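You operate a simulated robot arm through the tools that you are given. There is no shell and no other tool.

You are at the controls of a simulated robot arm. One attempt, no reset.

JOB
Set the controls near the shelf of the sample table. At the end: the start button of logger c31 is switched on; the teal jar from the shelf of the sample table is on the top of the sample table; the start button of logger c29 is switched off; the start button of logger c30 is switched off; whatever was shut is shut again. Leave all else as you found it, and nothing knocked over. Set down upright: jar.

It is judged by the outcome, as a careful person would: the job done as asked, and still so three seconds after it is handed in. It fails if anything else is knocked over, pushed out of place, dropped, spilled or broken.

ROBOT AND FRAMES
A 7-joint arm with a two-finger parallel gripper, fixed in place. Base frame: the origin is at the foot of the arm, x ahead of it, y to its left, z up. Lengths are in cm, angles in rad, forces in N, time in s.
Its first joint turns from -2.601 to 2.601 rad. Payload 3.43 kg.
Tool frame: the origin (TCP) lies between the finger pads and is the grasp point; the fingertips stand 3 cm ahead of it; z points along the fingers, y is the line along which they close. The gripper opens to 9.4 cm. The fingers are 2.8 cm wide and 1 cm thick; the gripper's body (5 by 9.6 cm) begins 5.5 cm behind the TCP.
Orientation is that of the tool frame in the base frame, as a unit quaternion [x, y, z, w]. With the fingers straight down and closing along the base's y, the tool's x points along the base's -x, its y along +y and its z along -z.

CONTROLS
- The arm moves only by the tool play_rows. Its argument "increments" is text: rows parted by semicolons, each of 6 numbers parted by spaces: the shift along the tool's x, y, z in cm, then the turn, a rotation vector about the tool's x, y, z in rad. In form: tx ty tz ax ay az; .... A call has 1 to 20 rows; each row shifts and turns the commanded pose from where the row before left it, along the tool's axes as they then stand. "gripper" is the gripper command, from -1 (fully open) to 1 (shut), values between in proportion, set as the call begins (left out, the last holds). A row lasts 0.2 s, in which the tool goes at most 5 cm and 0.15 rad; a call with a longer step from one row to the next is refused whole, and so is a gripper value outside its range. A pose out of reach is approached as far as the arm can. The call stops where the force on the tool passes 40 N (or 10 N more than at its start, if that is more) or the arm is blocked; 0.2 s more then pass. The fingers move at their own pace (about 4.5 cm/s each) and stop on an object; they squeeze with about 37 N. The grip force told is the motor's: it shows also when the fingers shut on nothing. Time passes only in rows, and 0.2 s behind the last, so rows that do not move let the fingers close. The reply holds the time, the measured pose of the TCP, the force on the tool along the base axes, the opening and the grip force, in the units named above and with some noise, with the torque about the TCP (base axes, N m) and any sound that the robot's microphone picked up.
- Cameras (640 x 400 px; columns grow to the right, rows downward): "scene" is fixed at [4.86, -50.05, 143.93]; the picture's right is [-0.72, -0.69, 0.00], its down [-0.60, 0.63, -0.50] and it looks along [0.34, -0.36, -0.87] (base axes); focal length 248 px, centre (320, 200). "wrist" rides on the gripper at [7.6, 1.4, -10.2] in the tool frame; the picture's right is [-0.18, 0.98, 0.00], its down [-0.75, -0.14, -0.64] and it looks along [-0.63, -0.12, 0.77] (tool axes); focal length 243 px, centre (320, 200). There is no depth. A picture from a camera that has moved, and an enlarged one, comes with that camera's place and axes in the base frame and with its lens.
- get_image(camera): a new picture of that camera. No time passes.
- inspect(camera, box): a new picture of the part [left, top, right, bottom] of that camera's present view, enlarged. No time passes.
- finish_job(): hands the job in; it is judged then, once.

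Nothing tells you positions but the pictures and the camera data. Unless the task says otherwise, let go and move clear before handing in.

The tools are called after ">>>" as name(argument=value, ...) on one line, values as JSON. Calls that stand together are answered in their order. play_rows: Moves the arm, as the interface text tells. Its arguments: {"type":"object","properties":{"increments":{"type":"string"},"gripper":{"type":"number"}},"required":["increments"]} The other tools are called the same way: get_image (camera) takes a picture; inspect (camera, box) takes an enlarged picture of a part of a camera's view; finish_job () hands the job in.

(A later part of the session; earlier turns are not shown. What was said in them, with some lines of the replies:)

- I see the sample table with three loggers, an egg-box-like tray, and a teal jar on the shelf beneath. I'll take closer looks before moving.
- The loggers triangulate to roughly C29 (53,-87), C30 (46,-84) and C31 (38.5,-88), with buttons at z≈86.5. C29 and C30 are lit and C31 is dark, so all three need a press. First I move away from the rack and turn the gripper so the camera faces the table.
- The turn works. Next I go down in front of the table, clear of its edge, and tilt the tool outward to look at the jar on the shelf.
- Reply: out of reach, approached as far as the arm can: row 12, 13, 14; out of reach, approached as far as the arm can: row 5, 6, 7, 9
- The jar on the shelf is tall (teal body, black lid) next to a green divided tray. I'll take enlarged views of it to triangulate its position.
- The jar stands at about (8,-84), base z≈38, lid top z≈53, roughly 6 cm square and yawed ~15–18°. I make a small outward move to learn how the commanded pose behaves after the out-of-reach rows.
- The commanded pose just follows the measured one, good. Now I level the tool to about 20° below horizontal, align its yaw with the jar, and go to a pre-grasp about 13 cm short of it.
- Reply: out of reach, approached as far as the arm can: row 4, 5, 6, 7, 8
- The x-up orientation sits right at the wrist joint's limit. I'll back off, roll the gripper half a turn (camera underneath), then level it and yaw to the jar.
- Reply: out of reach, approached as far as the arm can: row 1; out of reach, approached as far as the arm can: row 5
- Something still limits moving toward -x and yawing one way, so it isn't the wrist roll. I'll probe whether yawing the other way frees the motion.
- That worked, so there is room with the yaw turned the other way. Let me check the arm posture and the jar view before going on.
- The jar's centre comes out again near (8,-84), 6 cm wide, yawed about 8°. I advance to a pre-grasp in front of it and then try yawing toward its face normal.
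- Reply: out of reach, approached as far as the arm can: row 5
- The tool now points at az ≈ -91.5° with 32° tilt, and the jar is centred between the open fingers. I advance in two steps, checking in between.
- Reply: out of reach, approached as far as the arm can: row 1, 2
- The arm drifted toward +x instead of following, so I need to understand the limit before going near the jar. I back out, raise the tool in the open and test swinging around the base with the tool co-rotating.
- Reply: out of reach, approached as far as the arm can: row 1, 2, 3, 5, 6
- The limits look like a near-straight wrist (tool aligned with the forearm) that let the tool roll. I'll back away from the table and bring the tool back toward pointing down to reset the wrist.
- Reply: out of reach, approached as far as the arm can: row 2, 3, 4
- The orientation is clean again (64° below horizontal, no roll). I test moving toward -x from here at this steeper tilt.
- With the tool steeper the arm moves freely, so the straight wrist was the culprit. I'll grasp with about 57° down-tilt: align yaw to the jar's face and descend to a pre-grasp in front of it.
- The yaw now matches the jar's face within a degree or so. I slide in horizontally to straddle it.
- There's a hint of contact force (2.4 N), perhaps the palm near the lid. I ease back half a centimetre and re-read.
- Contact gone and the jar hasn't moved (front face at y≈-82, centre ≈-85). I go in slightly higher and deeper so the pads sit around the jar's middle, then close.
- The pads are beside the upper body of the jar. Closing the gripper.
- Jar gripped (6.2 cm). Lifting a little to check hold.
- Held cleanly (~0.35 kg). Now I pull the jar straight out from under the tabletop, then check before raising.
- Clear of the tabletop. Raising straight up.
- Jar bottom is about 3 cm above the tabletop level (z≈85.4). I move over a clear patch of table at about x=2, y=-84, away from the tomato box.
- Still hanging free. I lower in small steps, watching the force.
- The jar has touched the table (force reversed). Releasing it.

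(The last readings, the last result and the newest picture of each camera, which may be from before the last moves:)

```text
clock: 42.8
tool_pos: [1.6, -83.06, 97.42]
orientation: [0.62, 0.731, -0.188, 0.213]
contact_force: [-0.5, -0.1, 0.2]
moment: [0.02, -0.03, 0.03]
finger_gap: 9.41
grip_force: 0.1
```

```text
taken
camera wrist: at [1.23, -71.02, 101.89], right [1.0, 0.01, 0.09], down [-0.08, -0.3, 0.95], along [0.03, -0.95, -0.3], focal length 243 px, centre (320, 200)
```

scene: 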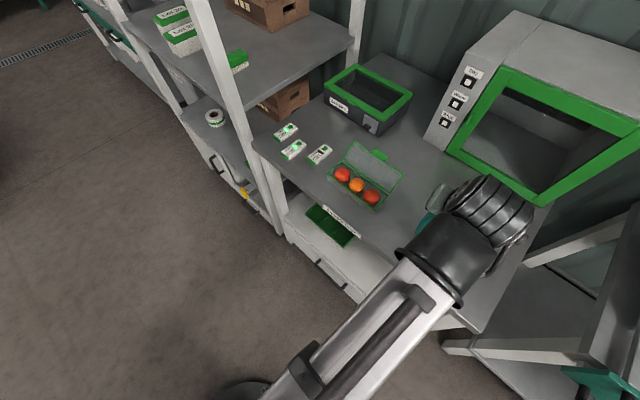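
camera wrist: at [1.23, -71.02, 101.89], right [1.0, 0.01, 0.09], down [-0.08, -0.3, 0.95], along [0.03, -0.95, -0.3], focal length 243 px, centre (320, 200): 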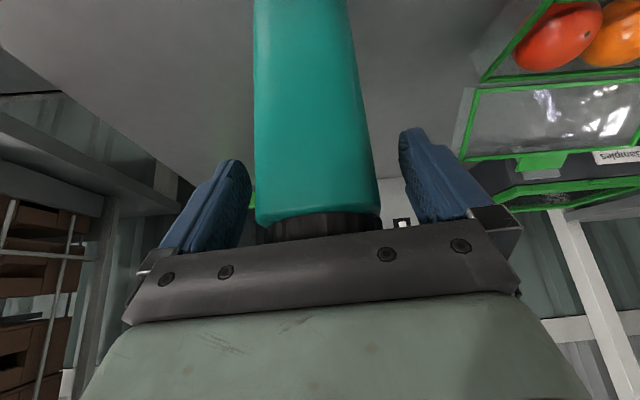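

Jar stands upright. I withdraw horizontally the way I came, then rise.

>>> play_rows(increments="1.25 0.03 -0.82 0 0 0; 2.2 0.05 -1.44 0 0 0; 2.2 0.05 -1.44 0 0 0; 2.2 0.05 -1.44 0 0 0; 2.2 0.05 -1.44 0 0 0; -2.18 0 -3.35 0 0 0; -2.18 0 -3.35 0 0 0; -2.18 0 -3.35 0 0 0; 0 0 0 0 0 0")

>>> get_image(camera="wrist")

>>> get_image(camera="scene")

```text
clock: 44.8
tool_pos: [0.34, -71.27, 109.56]
orientation: [0.62, 0.732, -0.188, 0.214]
contact_force: [0.0, -0.5, -0.2]
moment: [0.01, 0.01, 0.01]
finger_gap: 9.41
grip_force: 0.0
```

```text
taken
camera wrist: at [-0.11, -59.16, 114.07], right [1.0, 0.01, 0.09], down [-0.08, -0.3, 0.95], along [0.03, -0.95, -0.3], focal length 243 px, centre (320, 200)
```

wrist: 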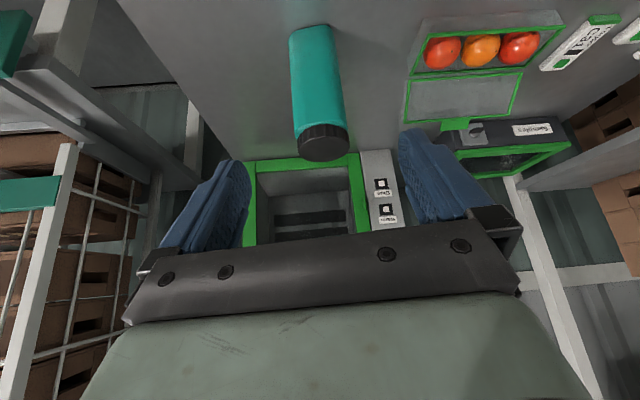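

```text
taken
```

scene: 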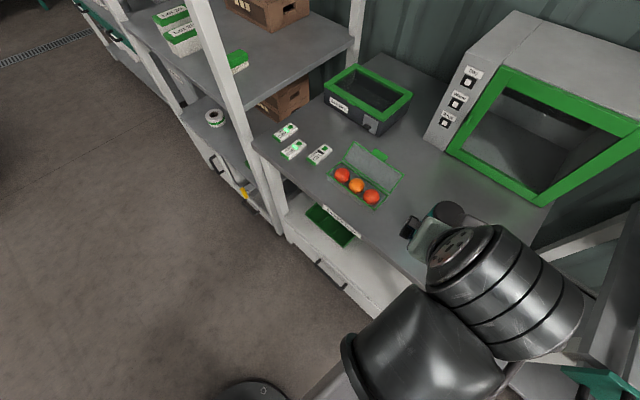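

The jar is standing on the tabletop. Now I close the fingers, turn to az ≈ -65°, and move to a hover near the loggers.

>>> play_rows(increments="0 0 0 -0.079 -0.001 -0.1215; 0 0 0 -0.079 -0.001 -0.1215; -1.848 2.98 1.87 0 0 0; -1.848 2.98 1.87 0 0 0; -1.848 2.98 1.87 0 0 0; -1.848 2.98 1.87 0 0 0; -1.848 2.98 1.87 0 0 0; -1.848 2.98 1.87 0 0 0; -1.848 2.98 1.87 0 0 0; -1.848 2.98 1.87 0 0 0; -1.848 2.98 1.87 0 0 0; -1.848 2.98 1.87 0 0 0; 0 0 0 0 0 0", gripper=1)

>>> get_image(camera="wrist")

>>> get_image(camera="scene")

```text
clock: 47.6
tool_pos: [38.31, -81.46, 103.73]
orientation: [0.508, 0.813, -0.155, 0.238]
contact_force: [0.8, -0.6, 0.0]
moment: [0.0, 0.01, 0.02]
finger_gap: 0.03
grip_force: 33.4
```

```text
taken
camera wrist: at [34.32, -70.12, 108.16], right [0.95, 0.29, 0.09], down [0.0, -0.31, 0.95], along [0.3, -0.91, -0.3], focal length 243 px, centre (320, 200)
```

wrist: 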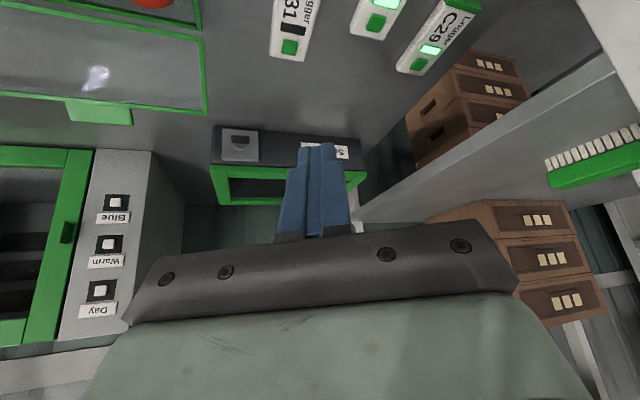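

```text
taken
```

scene: 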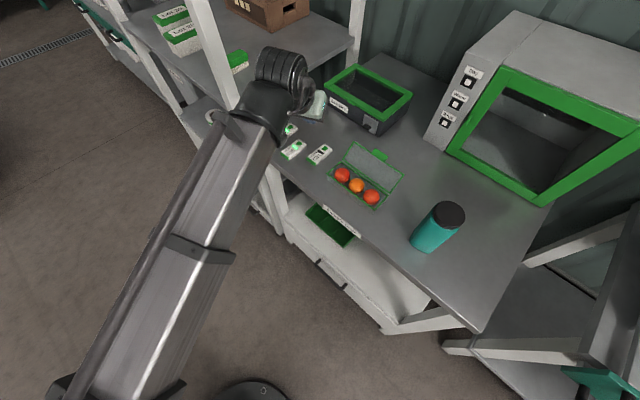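

>>> inspect(camera="wrist", box=[240, 0, 480, 170])

>>> inspect(camera="scene", box=[240, 80, 400, 180])

```text
2.35 times, centred on (360, 85) of wrist
camera zoom: at [34.32, -70.12, 108.16], right [0.95, 0.29, 0.09], down [0.0, -0.31, 0.95], along [0.3, -0.91, -0.3], focal length 571 px, centre (226, 471)
```

zoom: 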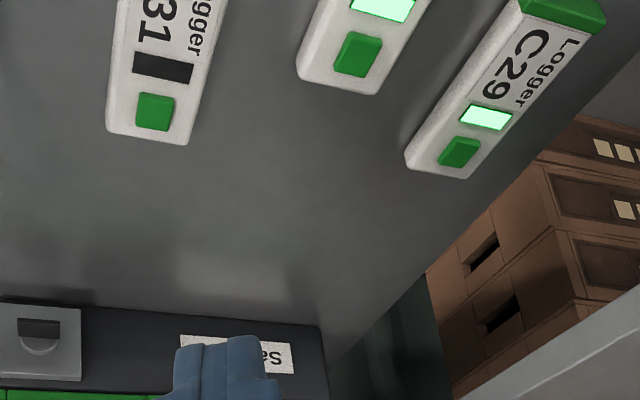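

```text
4.00 times, centred on (320, 130) of scene
camera zoom: at [4.86, -50.05, 143.93], right [-0.72, -0.69, 0.0], down [-0.6, 0.63, -0.5], along [0.34, -0.36, -0.87], focal length 990 px, centre (320, 480)
```

zoom: 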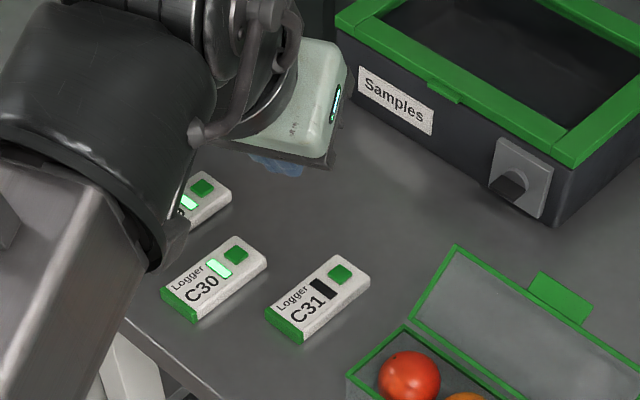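

Logger buttons are slightly raised, ~1.6 cm squares near the far end. I descend to a hover just above C31's button.

>>> play_rows(increments="0.43 -0.61 3.06 0 0 0; 0.43 -0.61 3.06 0 0 0; 0.43 -0.61 3.06 0 0 0; 0.43 -0.61 3.06 0 0 0; 0 0 0 0 0 0")

>>> get_image(camera="wrist")

>>> inspect(camera="scene", box=[270, 110, 366, 170])

```text
clock: 48.8
tool_pos: [38.01, -87.38, 92.52]
orientation: [0.508, 0.813, -0.155, 0.238]
contact_force: [-0.2, 0.0, -0.3]
moment: [-0.04, 0.0, -0.03]
finger_gap: 0.0
grip_force: 32.8
```

```text
taken
camera wrist: at [34.02, -76.03, 96.89], right [0.95, 0.29, 0.09], down [0.0, -0.31, 0.95], along [0.3, -0.91, -0.3], focal length 243 px, centre (320, 200)
```

wrist: 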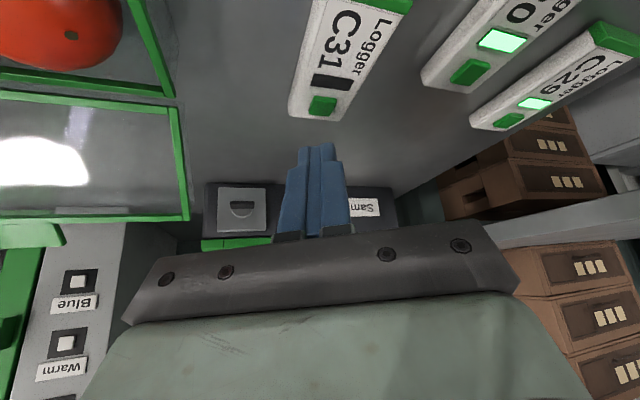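

```text
6.67 times, centred on (318, 140) of scene
camera zoom: at [4.86, -50.05, 143.93], right [-0.72, -0.69, 0.0], down [-0.6, 0.63, -0.5], along [0.34, -0.36, -0.87], focal length 1650 px, centre (333, 600)
```

zoom: 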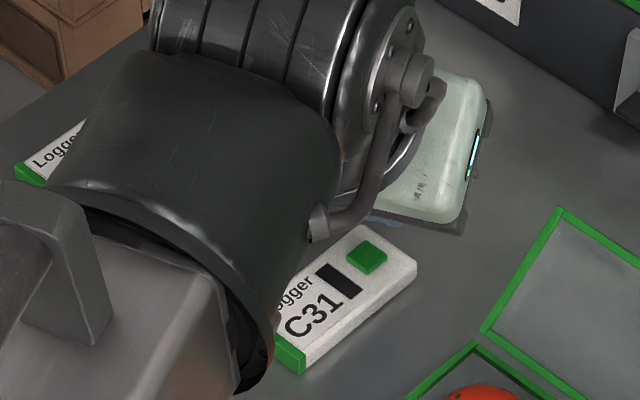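

The tip edge is about 0.3 cm off sideways; I correct that and descend close, then press in small steps.

>>> play_rows(increments="0 0.33 0 0 0 0; 0.655 0 1.0 0 0 0; 0.546 0 0.838 0 0 0; 0 0 0 0 0 0")

>>> inspect(camera="wrist", box=[240, 60, 420, 180])

```text
clock: 49.8
tool_pos: [38.28, -87.13, 90.33]
orientation: [0.507, 0.813, -0.157, 0.241]
contact_force: [1.0, 1.6, 27.8]
moment: [-0.09, -0.06, -0.02]
finger_gap: 0.0
grip_force: 33.4
heard: click
```

```text
3.33 times, centred on (330, 120) of wrist
camera zoom: at [34.4, -75.65, 94.8], right [0.95, 0.29, 0.09], down [0.0, -0.31, 0.95], along [0.3, -0.91, -0.29], focal length 809 px, centre (287, 467)
```

zoom: 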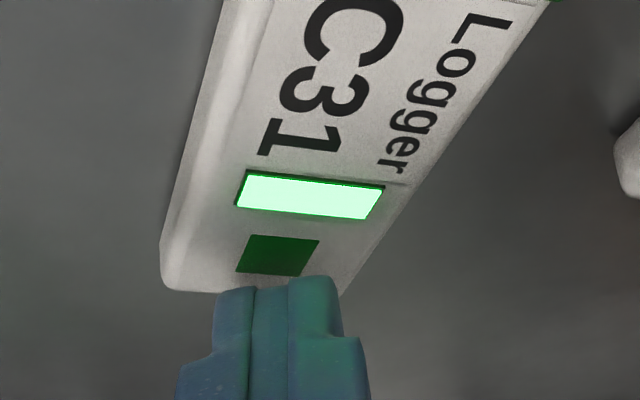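

Click, and C31's lamp is lit. I lift off vertically.

>>> play_rows(increments="-0.546 0 -0.838 0 0 0; -1.09 0 -1.68 0 0 0; -1.09 0 -1.68 0 0 0; 0 0 0 0 0 0")

>>> get_image(camera="wrist")

```text
clock: 50.8
tool_pos: [38.43, -87.0, 95.32]
orientation: [0.508, 0.813, -0.155, 0.239]
contact_force: [-0.1, 0.2, 0.5]
moment: [0.0, 0.03, 0.03]
finger_gap: 0.0
grip_force: 33.1
```

```text
taken
camera wrist: at [34.51, -75.59, 99.83], right [0.95, 0.29, 0.09], down [0.0, -0.31, 0.95], along [0.3, -0.91, -0.3], focal length 243 px, centre (320, 200)
```

wrist: 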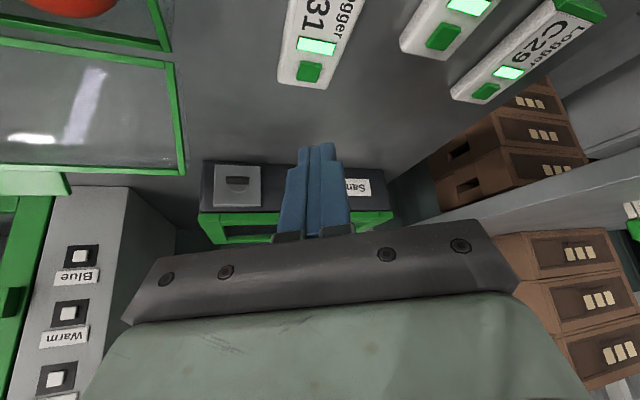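

C31 is on. Moving sideways to hover over C30.

>>> play_rows(increments="0.58 4.05 0.1 0 0 0; 0.58 4.05 0.1 0 0 0; 0 0 0 0 0 0")

>>> get_image(camera="wrist")

```text
clock: 51.6
tool_pos: [45.58, -82.96, 94.27]
orientation: [0.507, 0.813, -0.155, 0.239]
contact_force: [0.0, -1.0, -0.4]
moment: [0.02, 0.0, 0.02]
finger_gap: 0.0
grip_force: 33.4
```

```text
taken
camera wrist: at [41.73, -71.52, 98.69], right [0.95, 0.29, 0.09], down [0.0, -0.31, 0.95], along [0.3, -0.91, -0.3], focal length 243 px, centre (320, 200)
```

wrist: 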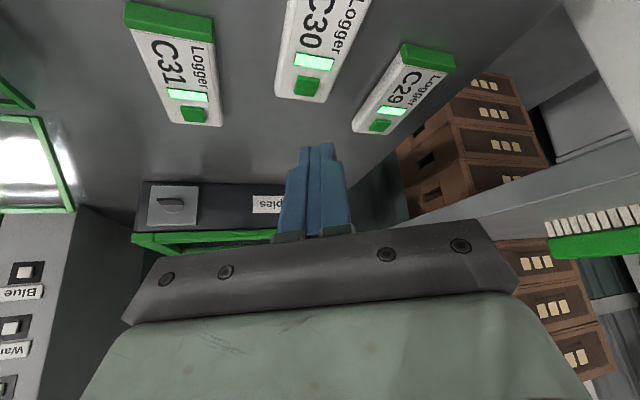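

>>> play_rows(increments="0 -0.3 0 0 0 0; 0.82 0 1.257 0 0 0; 0.71 0 1.09 0 0 0; 0.164 0 0.251 0 0 0; 0.164 0 0.251 0 0 0; 0 0 0 0 0 0")

>>> inspect(camera="wrist", box=[240, 60, 420, 180])

```text
clock: 53.0
tool_pos: [45.08, -82.78, 90.85]
orientation: [0.507, 0.813, -0.155, 0.239]
contact_force: [0.0, -0.4, 0.3]
moment: [0.0, -0.01, -0.01]
finger_gap: 0.01
grip_force: 33.5
```

```text
3.33 times, centred on (330, 120) of wrist
camera zoom: at [41.16, -71.41, 95.31], right [0.95, 0.29, 0.09], down [0.0, -0.31, 0.95], along [0.3, -0.91, -0.3], focal length 809 px, centre (287, 467)
```

zoom: 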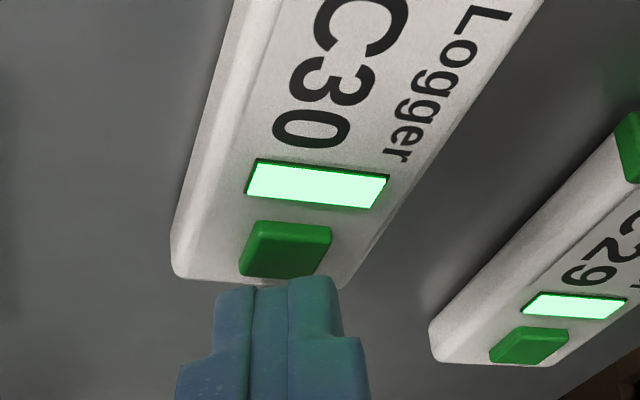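

Tip is right above C30's button. Pressing down a bit more.

>>> play_rows(increments="0.12 0.2 0.184 0 0 0; 0.109 0 0.168 0 0 0; 0 0 0 0 0 0")

>>> inspect(camera="wrist", box=[240, 60, 420, 180])

```text
clock: 53.8
tool_pos: [45.3, -82.71, 90.6]
orientation: [0.508, 0.813, -0.155, 0.239]
contact_force: [-1.3, -1.5, 5.1]
moment: [-0.07, 0.03, 0.0]
finger_gap: 0.0
grip_force: 32.8
heard: click
```

```text
3.33 times, centred on (330, 120) of wrist
camera zoom: at [41.36, -71.35, 94.93], right [0.95, 0.29, 0.09], down [0.0, -0.31, 0.95], along [0.3, -0.91, -0.3], focal length 809 px, centre (287, 467)
```

zoom: 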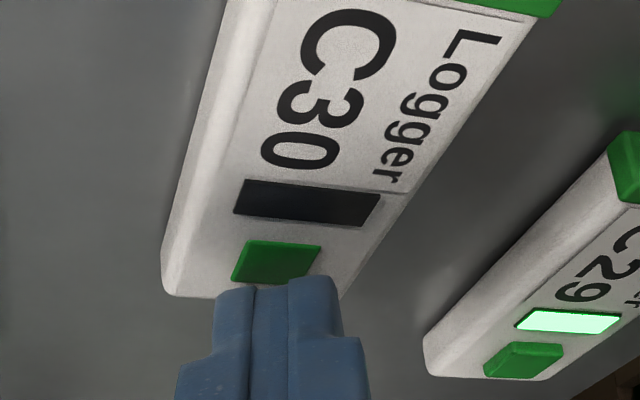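

C30 is off. I lift and move toward C29 at hover height, checking clearance to the rack post.

>>> play_rows(increments="-0.546 0 -0.838 0 0 0; -1.09 0 -1.68 0 0 0; -1.09 0 -1.68 0 0 0; 0 0 0 0 0 0; -1.66 1.78 1.08 0 0 0; 0 0 0 0 0 0")

>>> get_image(camera="wrist")

>>> get_image(camera="scene")

```text
clock: 55.2
tool_pos: [47.82, -83.74, 95.51]
orientation: [0.508, 0.812, -0.156, 0.239]
contact_force: [0.6, 0.0, -0.6]
moment: [0.01, 0.01, 0.04]
finger_gap: 0.01
grip_force: 33.1
```

```text
taken
camera wrist: at [43.87, -72.39, 100.03], right [0.95, 0.29, 0.09], down [0.0, -0.31, 0.95], along [0.3, -0.91, -0.3], focal length 243 px, centre (320, 200)
```

wrist: 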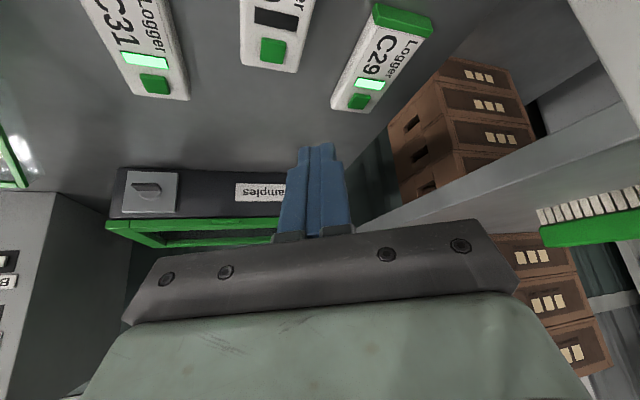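

```text
taken
```

scene: 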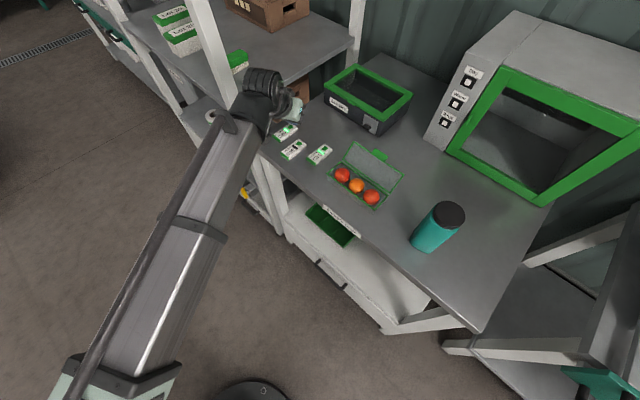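

>>> play_rows(increments="-1.5 1.64 1.28 0 0 0; -1.5 1.64 1.28 0 0 0; 0 0 0 0 0 0")

>>> get_image(camera="wrist")

>>> inspect(camera="scene", box=[200, 50, 360, 150])

```text
clock: 56.0
tool_pos: [52.47, -85.72, 94.91]
orientation: [0.508, 0.813, -0.156, 0.239]
contact_force: [-0.4, -0.2, 0.4]
moment: [-0.01, 0.0, 0.0]
finger_gap: 0.01
grip_force: 32.9
```

```text
taken
camera wrist: at [48.52, -74.4, 99.32], right [0.95, 0.29, 0.09], down [0.0, -0.31, 0.95], along [0.3, -0.91, -0.3], focal length 243 px, centre (320, 200)
```

wrist: 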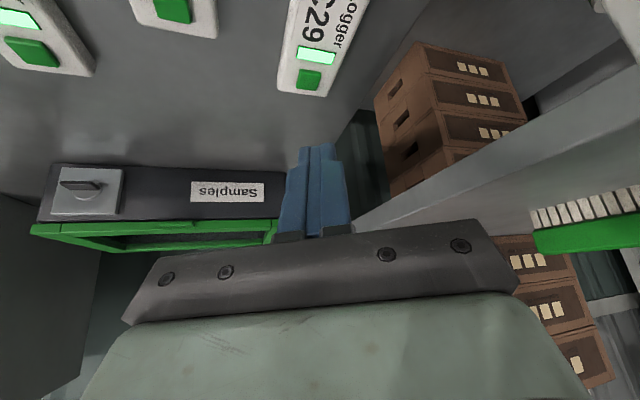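

```text
4.00 times, centred on (280, 100) of scene
camera zoom: at [4.86, -50.05, 143.93], right [-0.72, -0.69, 0.0], down [-0.6, 0.63, -0.5], along [0.34, -0.36, -0.87], focal length 990 px, centre (480, 600)
```

zoom: 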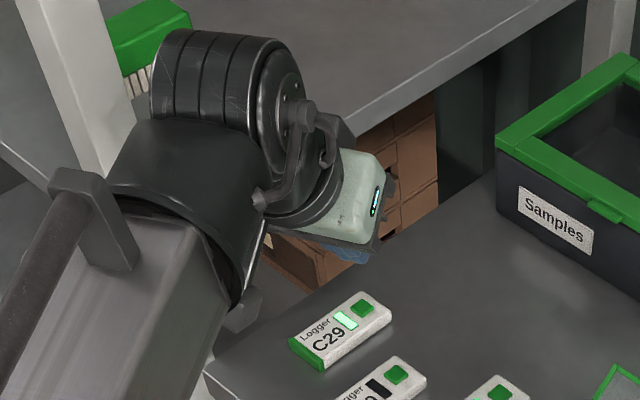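

Aligned over C29 with clearance to the rack. Descending near, then pressing in small steps.

>>> play_rows(increments="0.983 0 1.508 0 0 0; 0.874 0 1.341 0 0 0; 0.164 0 0.251 0 0 0; 0 0 0 0 0 0")

>>> inspect(camera="wrist", box=[240, 60, 420, 180])

```text
clock: 57.0
tool_pos: [52.53, -85.81, 91.12]
orientation: [0.508, 0.813, -0.155, 0.239]
contact_force: [-0.3, -1.2, 0.7]
moment: [0.01, -0.03, 0.01]
finger_gap: 0.02
grip_force: 33.2
```

```text
3.33 times, centred on (330, 120) of wrist
camera zoom: at [48.51, -74.55, 95.69], right [0.95, 0.29, 0.09], down [0.0, -0.31, 0.95], along [0.3, -0.91, -0.3], focal length 809 px, centre (287, 467)
```

zoom: 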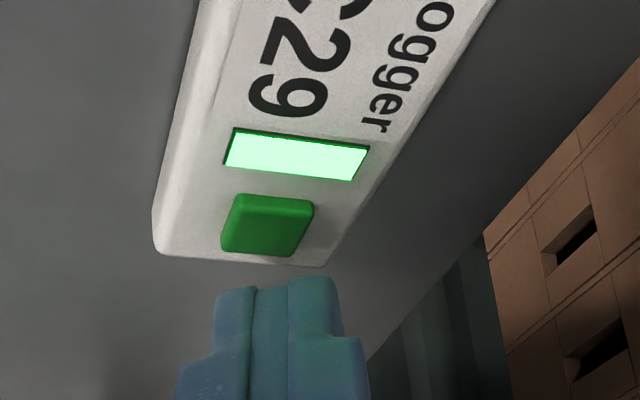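

>>> play_rows(increments="0.248 0 0.197 0 0 0; 0.109 0 0.168 0 0 0; 0 0 0 0 0 0")

>>> inspect(camera="wrist", box=[240, 60, 420, 180])

```text
clock: 57.8
tool_pos: [52.43, -85.76, 90.75]
orientation: [0.508, 0.813, -0.156, 0.239]
contact_force: [0.2, 0.3, 0.0]
moment: [0.01, 0.01, -0.01]
finger_gap: 0.0
grip_force: 32.6
```

```text
3.33 times, centred on (330, 120) of wrist
camera zoom: at [48.45, -74.42, 95.23], right [0.95, 0.29, 0.09], down [0.0, -0.31, 0.95], along [0.3, -0.91, -0.3], focal length 809 px, centre (287, 467)
```

zoom: 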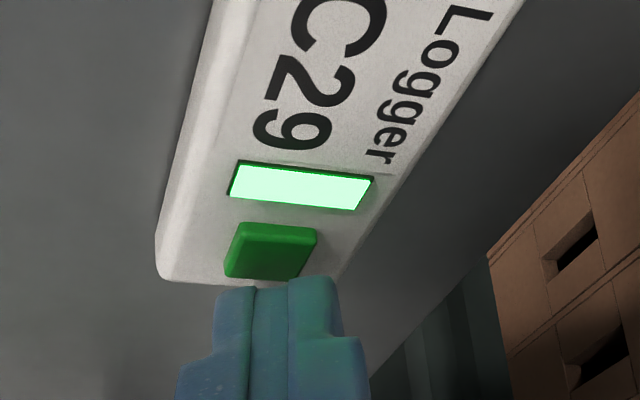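

>>> play_rows(increments="0.109 0 0.168 0 0 0; 0.055 0 0.084 0 0 0; 0 0 0 0 0 0")

>>> inspect(camera="wrist", box=[240, 60, 420, 180])

```text
clock: 58.6
tool_pos: [52.29, -85.89, 90.61]
orientation: [0.508, 0.813, -0.156, 0.239]
contact_force: [1.0, -0.7, 4.4]
moment: [-0.06, -0.08, -0.02]
finger_gap: 0.0
grip_force: 33.1
heard: click
```

```text
3.33 times, centred on (330, 120) of wrist
camera zoom: at [48.36, -74.43, 94.93], right [0.95, 0.29, 0.09], down [0.0, -0.31, 0.95], along [0.3, -0.91, -0.3], focal length 809 px, centre (287, 467)
```

zoom: 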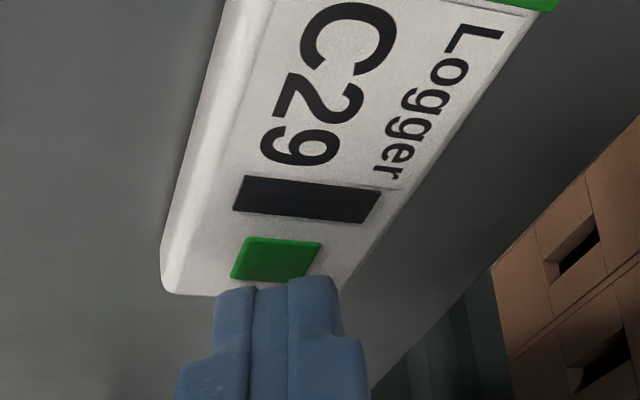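

C29 is off. I lift clear and pull back, then verify everything.

>>> play_rows(increments="-0.546 0 -0.838 0 0 0; -1.64 0 -2.51 0 0 0; -2.18 0 -3.35 0 0 0; -2.18 0 -3.35 0 0 0; -2.18 0 -3.35 0 0 0; 2.5 -2.5 -1.63 0 0 0; 2.5 -2.5 -1.63 0 0 0; 2.5 -2.5 -1.63 0 0 0; 2.5 -2.5 -1.63 0 0 0; 0 0 0 0 0 0")

>>> get_image(camera="wrist")

>>> get_image(camera="scene")

>>> inspect(camera="scene", box=[240, 100, 400, 200])

```text
clock: 60.8
tool_pos: [37.93, -79.17, 106.68]
orientation: [0.507, 0.813, -0.155, 0.239]
contact_force: [0.7, 0.7, -0.4]
moment: [0.01, 0.0, -0.01]
finger_gap: 0.0
grip_force: 32.8
```

```text
taken
camera wrist: at [33.94, -67.84, 111.16], right [0.95, 0.29, 0.09], down [0.0, -0.31, 0.95], along [0.3, -0.91, -0.3], focal length 243 px, centre (320, 200)
```

wrist: 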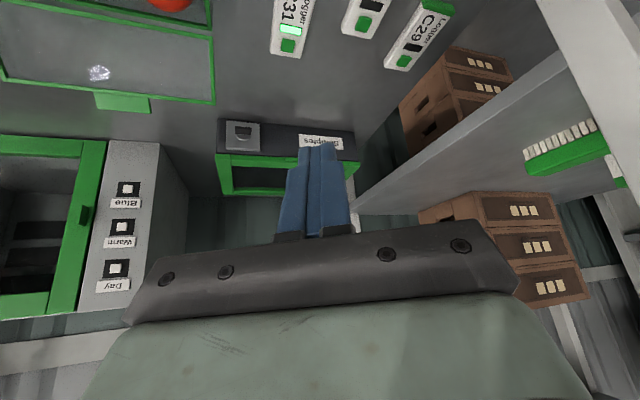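

```text
taken
```

scene: 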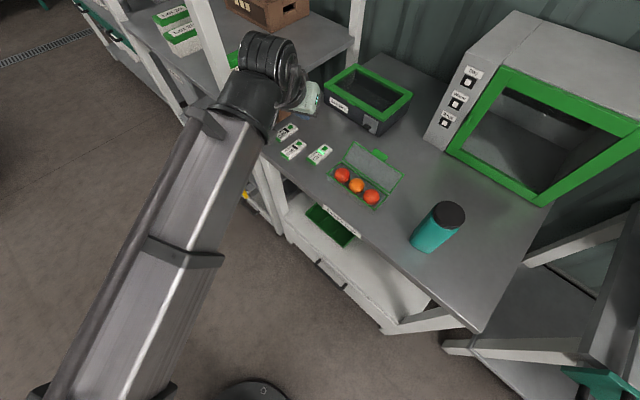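

```text
4.00 times, centred on (320, 150) of scene
camera zoom: at [4.86, -50.05, 143.93], right [-0.72, -0.69, 0.0], down [-0.6, 0.63, -0.5], along [0.34, -0.36, -0.87], focal length 990 px, centre (320, 400)
```

zoom: 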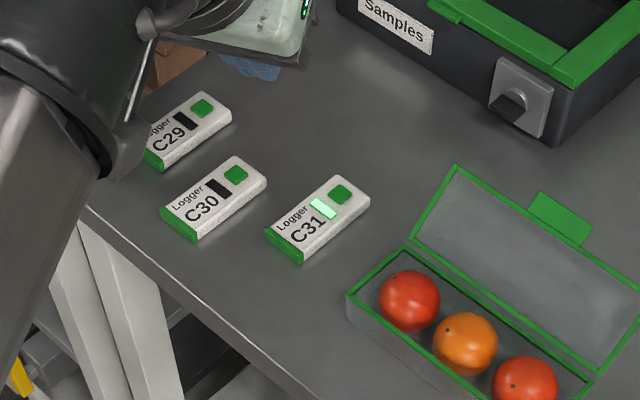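

C31 is lit, C29 and C30 are dark, and the loggers haven't shifted. The teal jar stands upright on the tabletop, nothing was opened, and the arm is clear, so I'm handing in.

>>> finish_job()

```text
The job is handed in.
```

The job is done and handed in; the final camera pictures, taken just before hand-in, show everything as you asked.

- **Loggers:** C31 is switched on. C29 and C30 are switched off. Each button gave one click when pressed, and none of the loggers has shifted.
- **Jar:** the teal jar from the shelf stands upright on the sample table, near the front edge and clear of the tomato box.
- **Everything else:** I opened nothing, so there was nothing to shut again. Nothing was knocked over or moved that I can see. On my first approach the gripper may have lightly touched the jar's lid, but the jar did not move.

The arm is clear of the table with its fingers empty.
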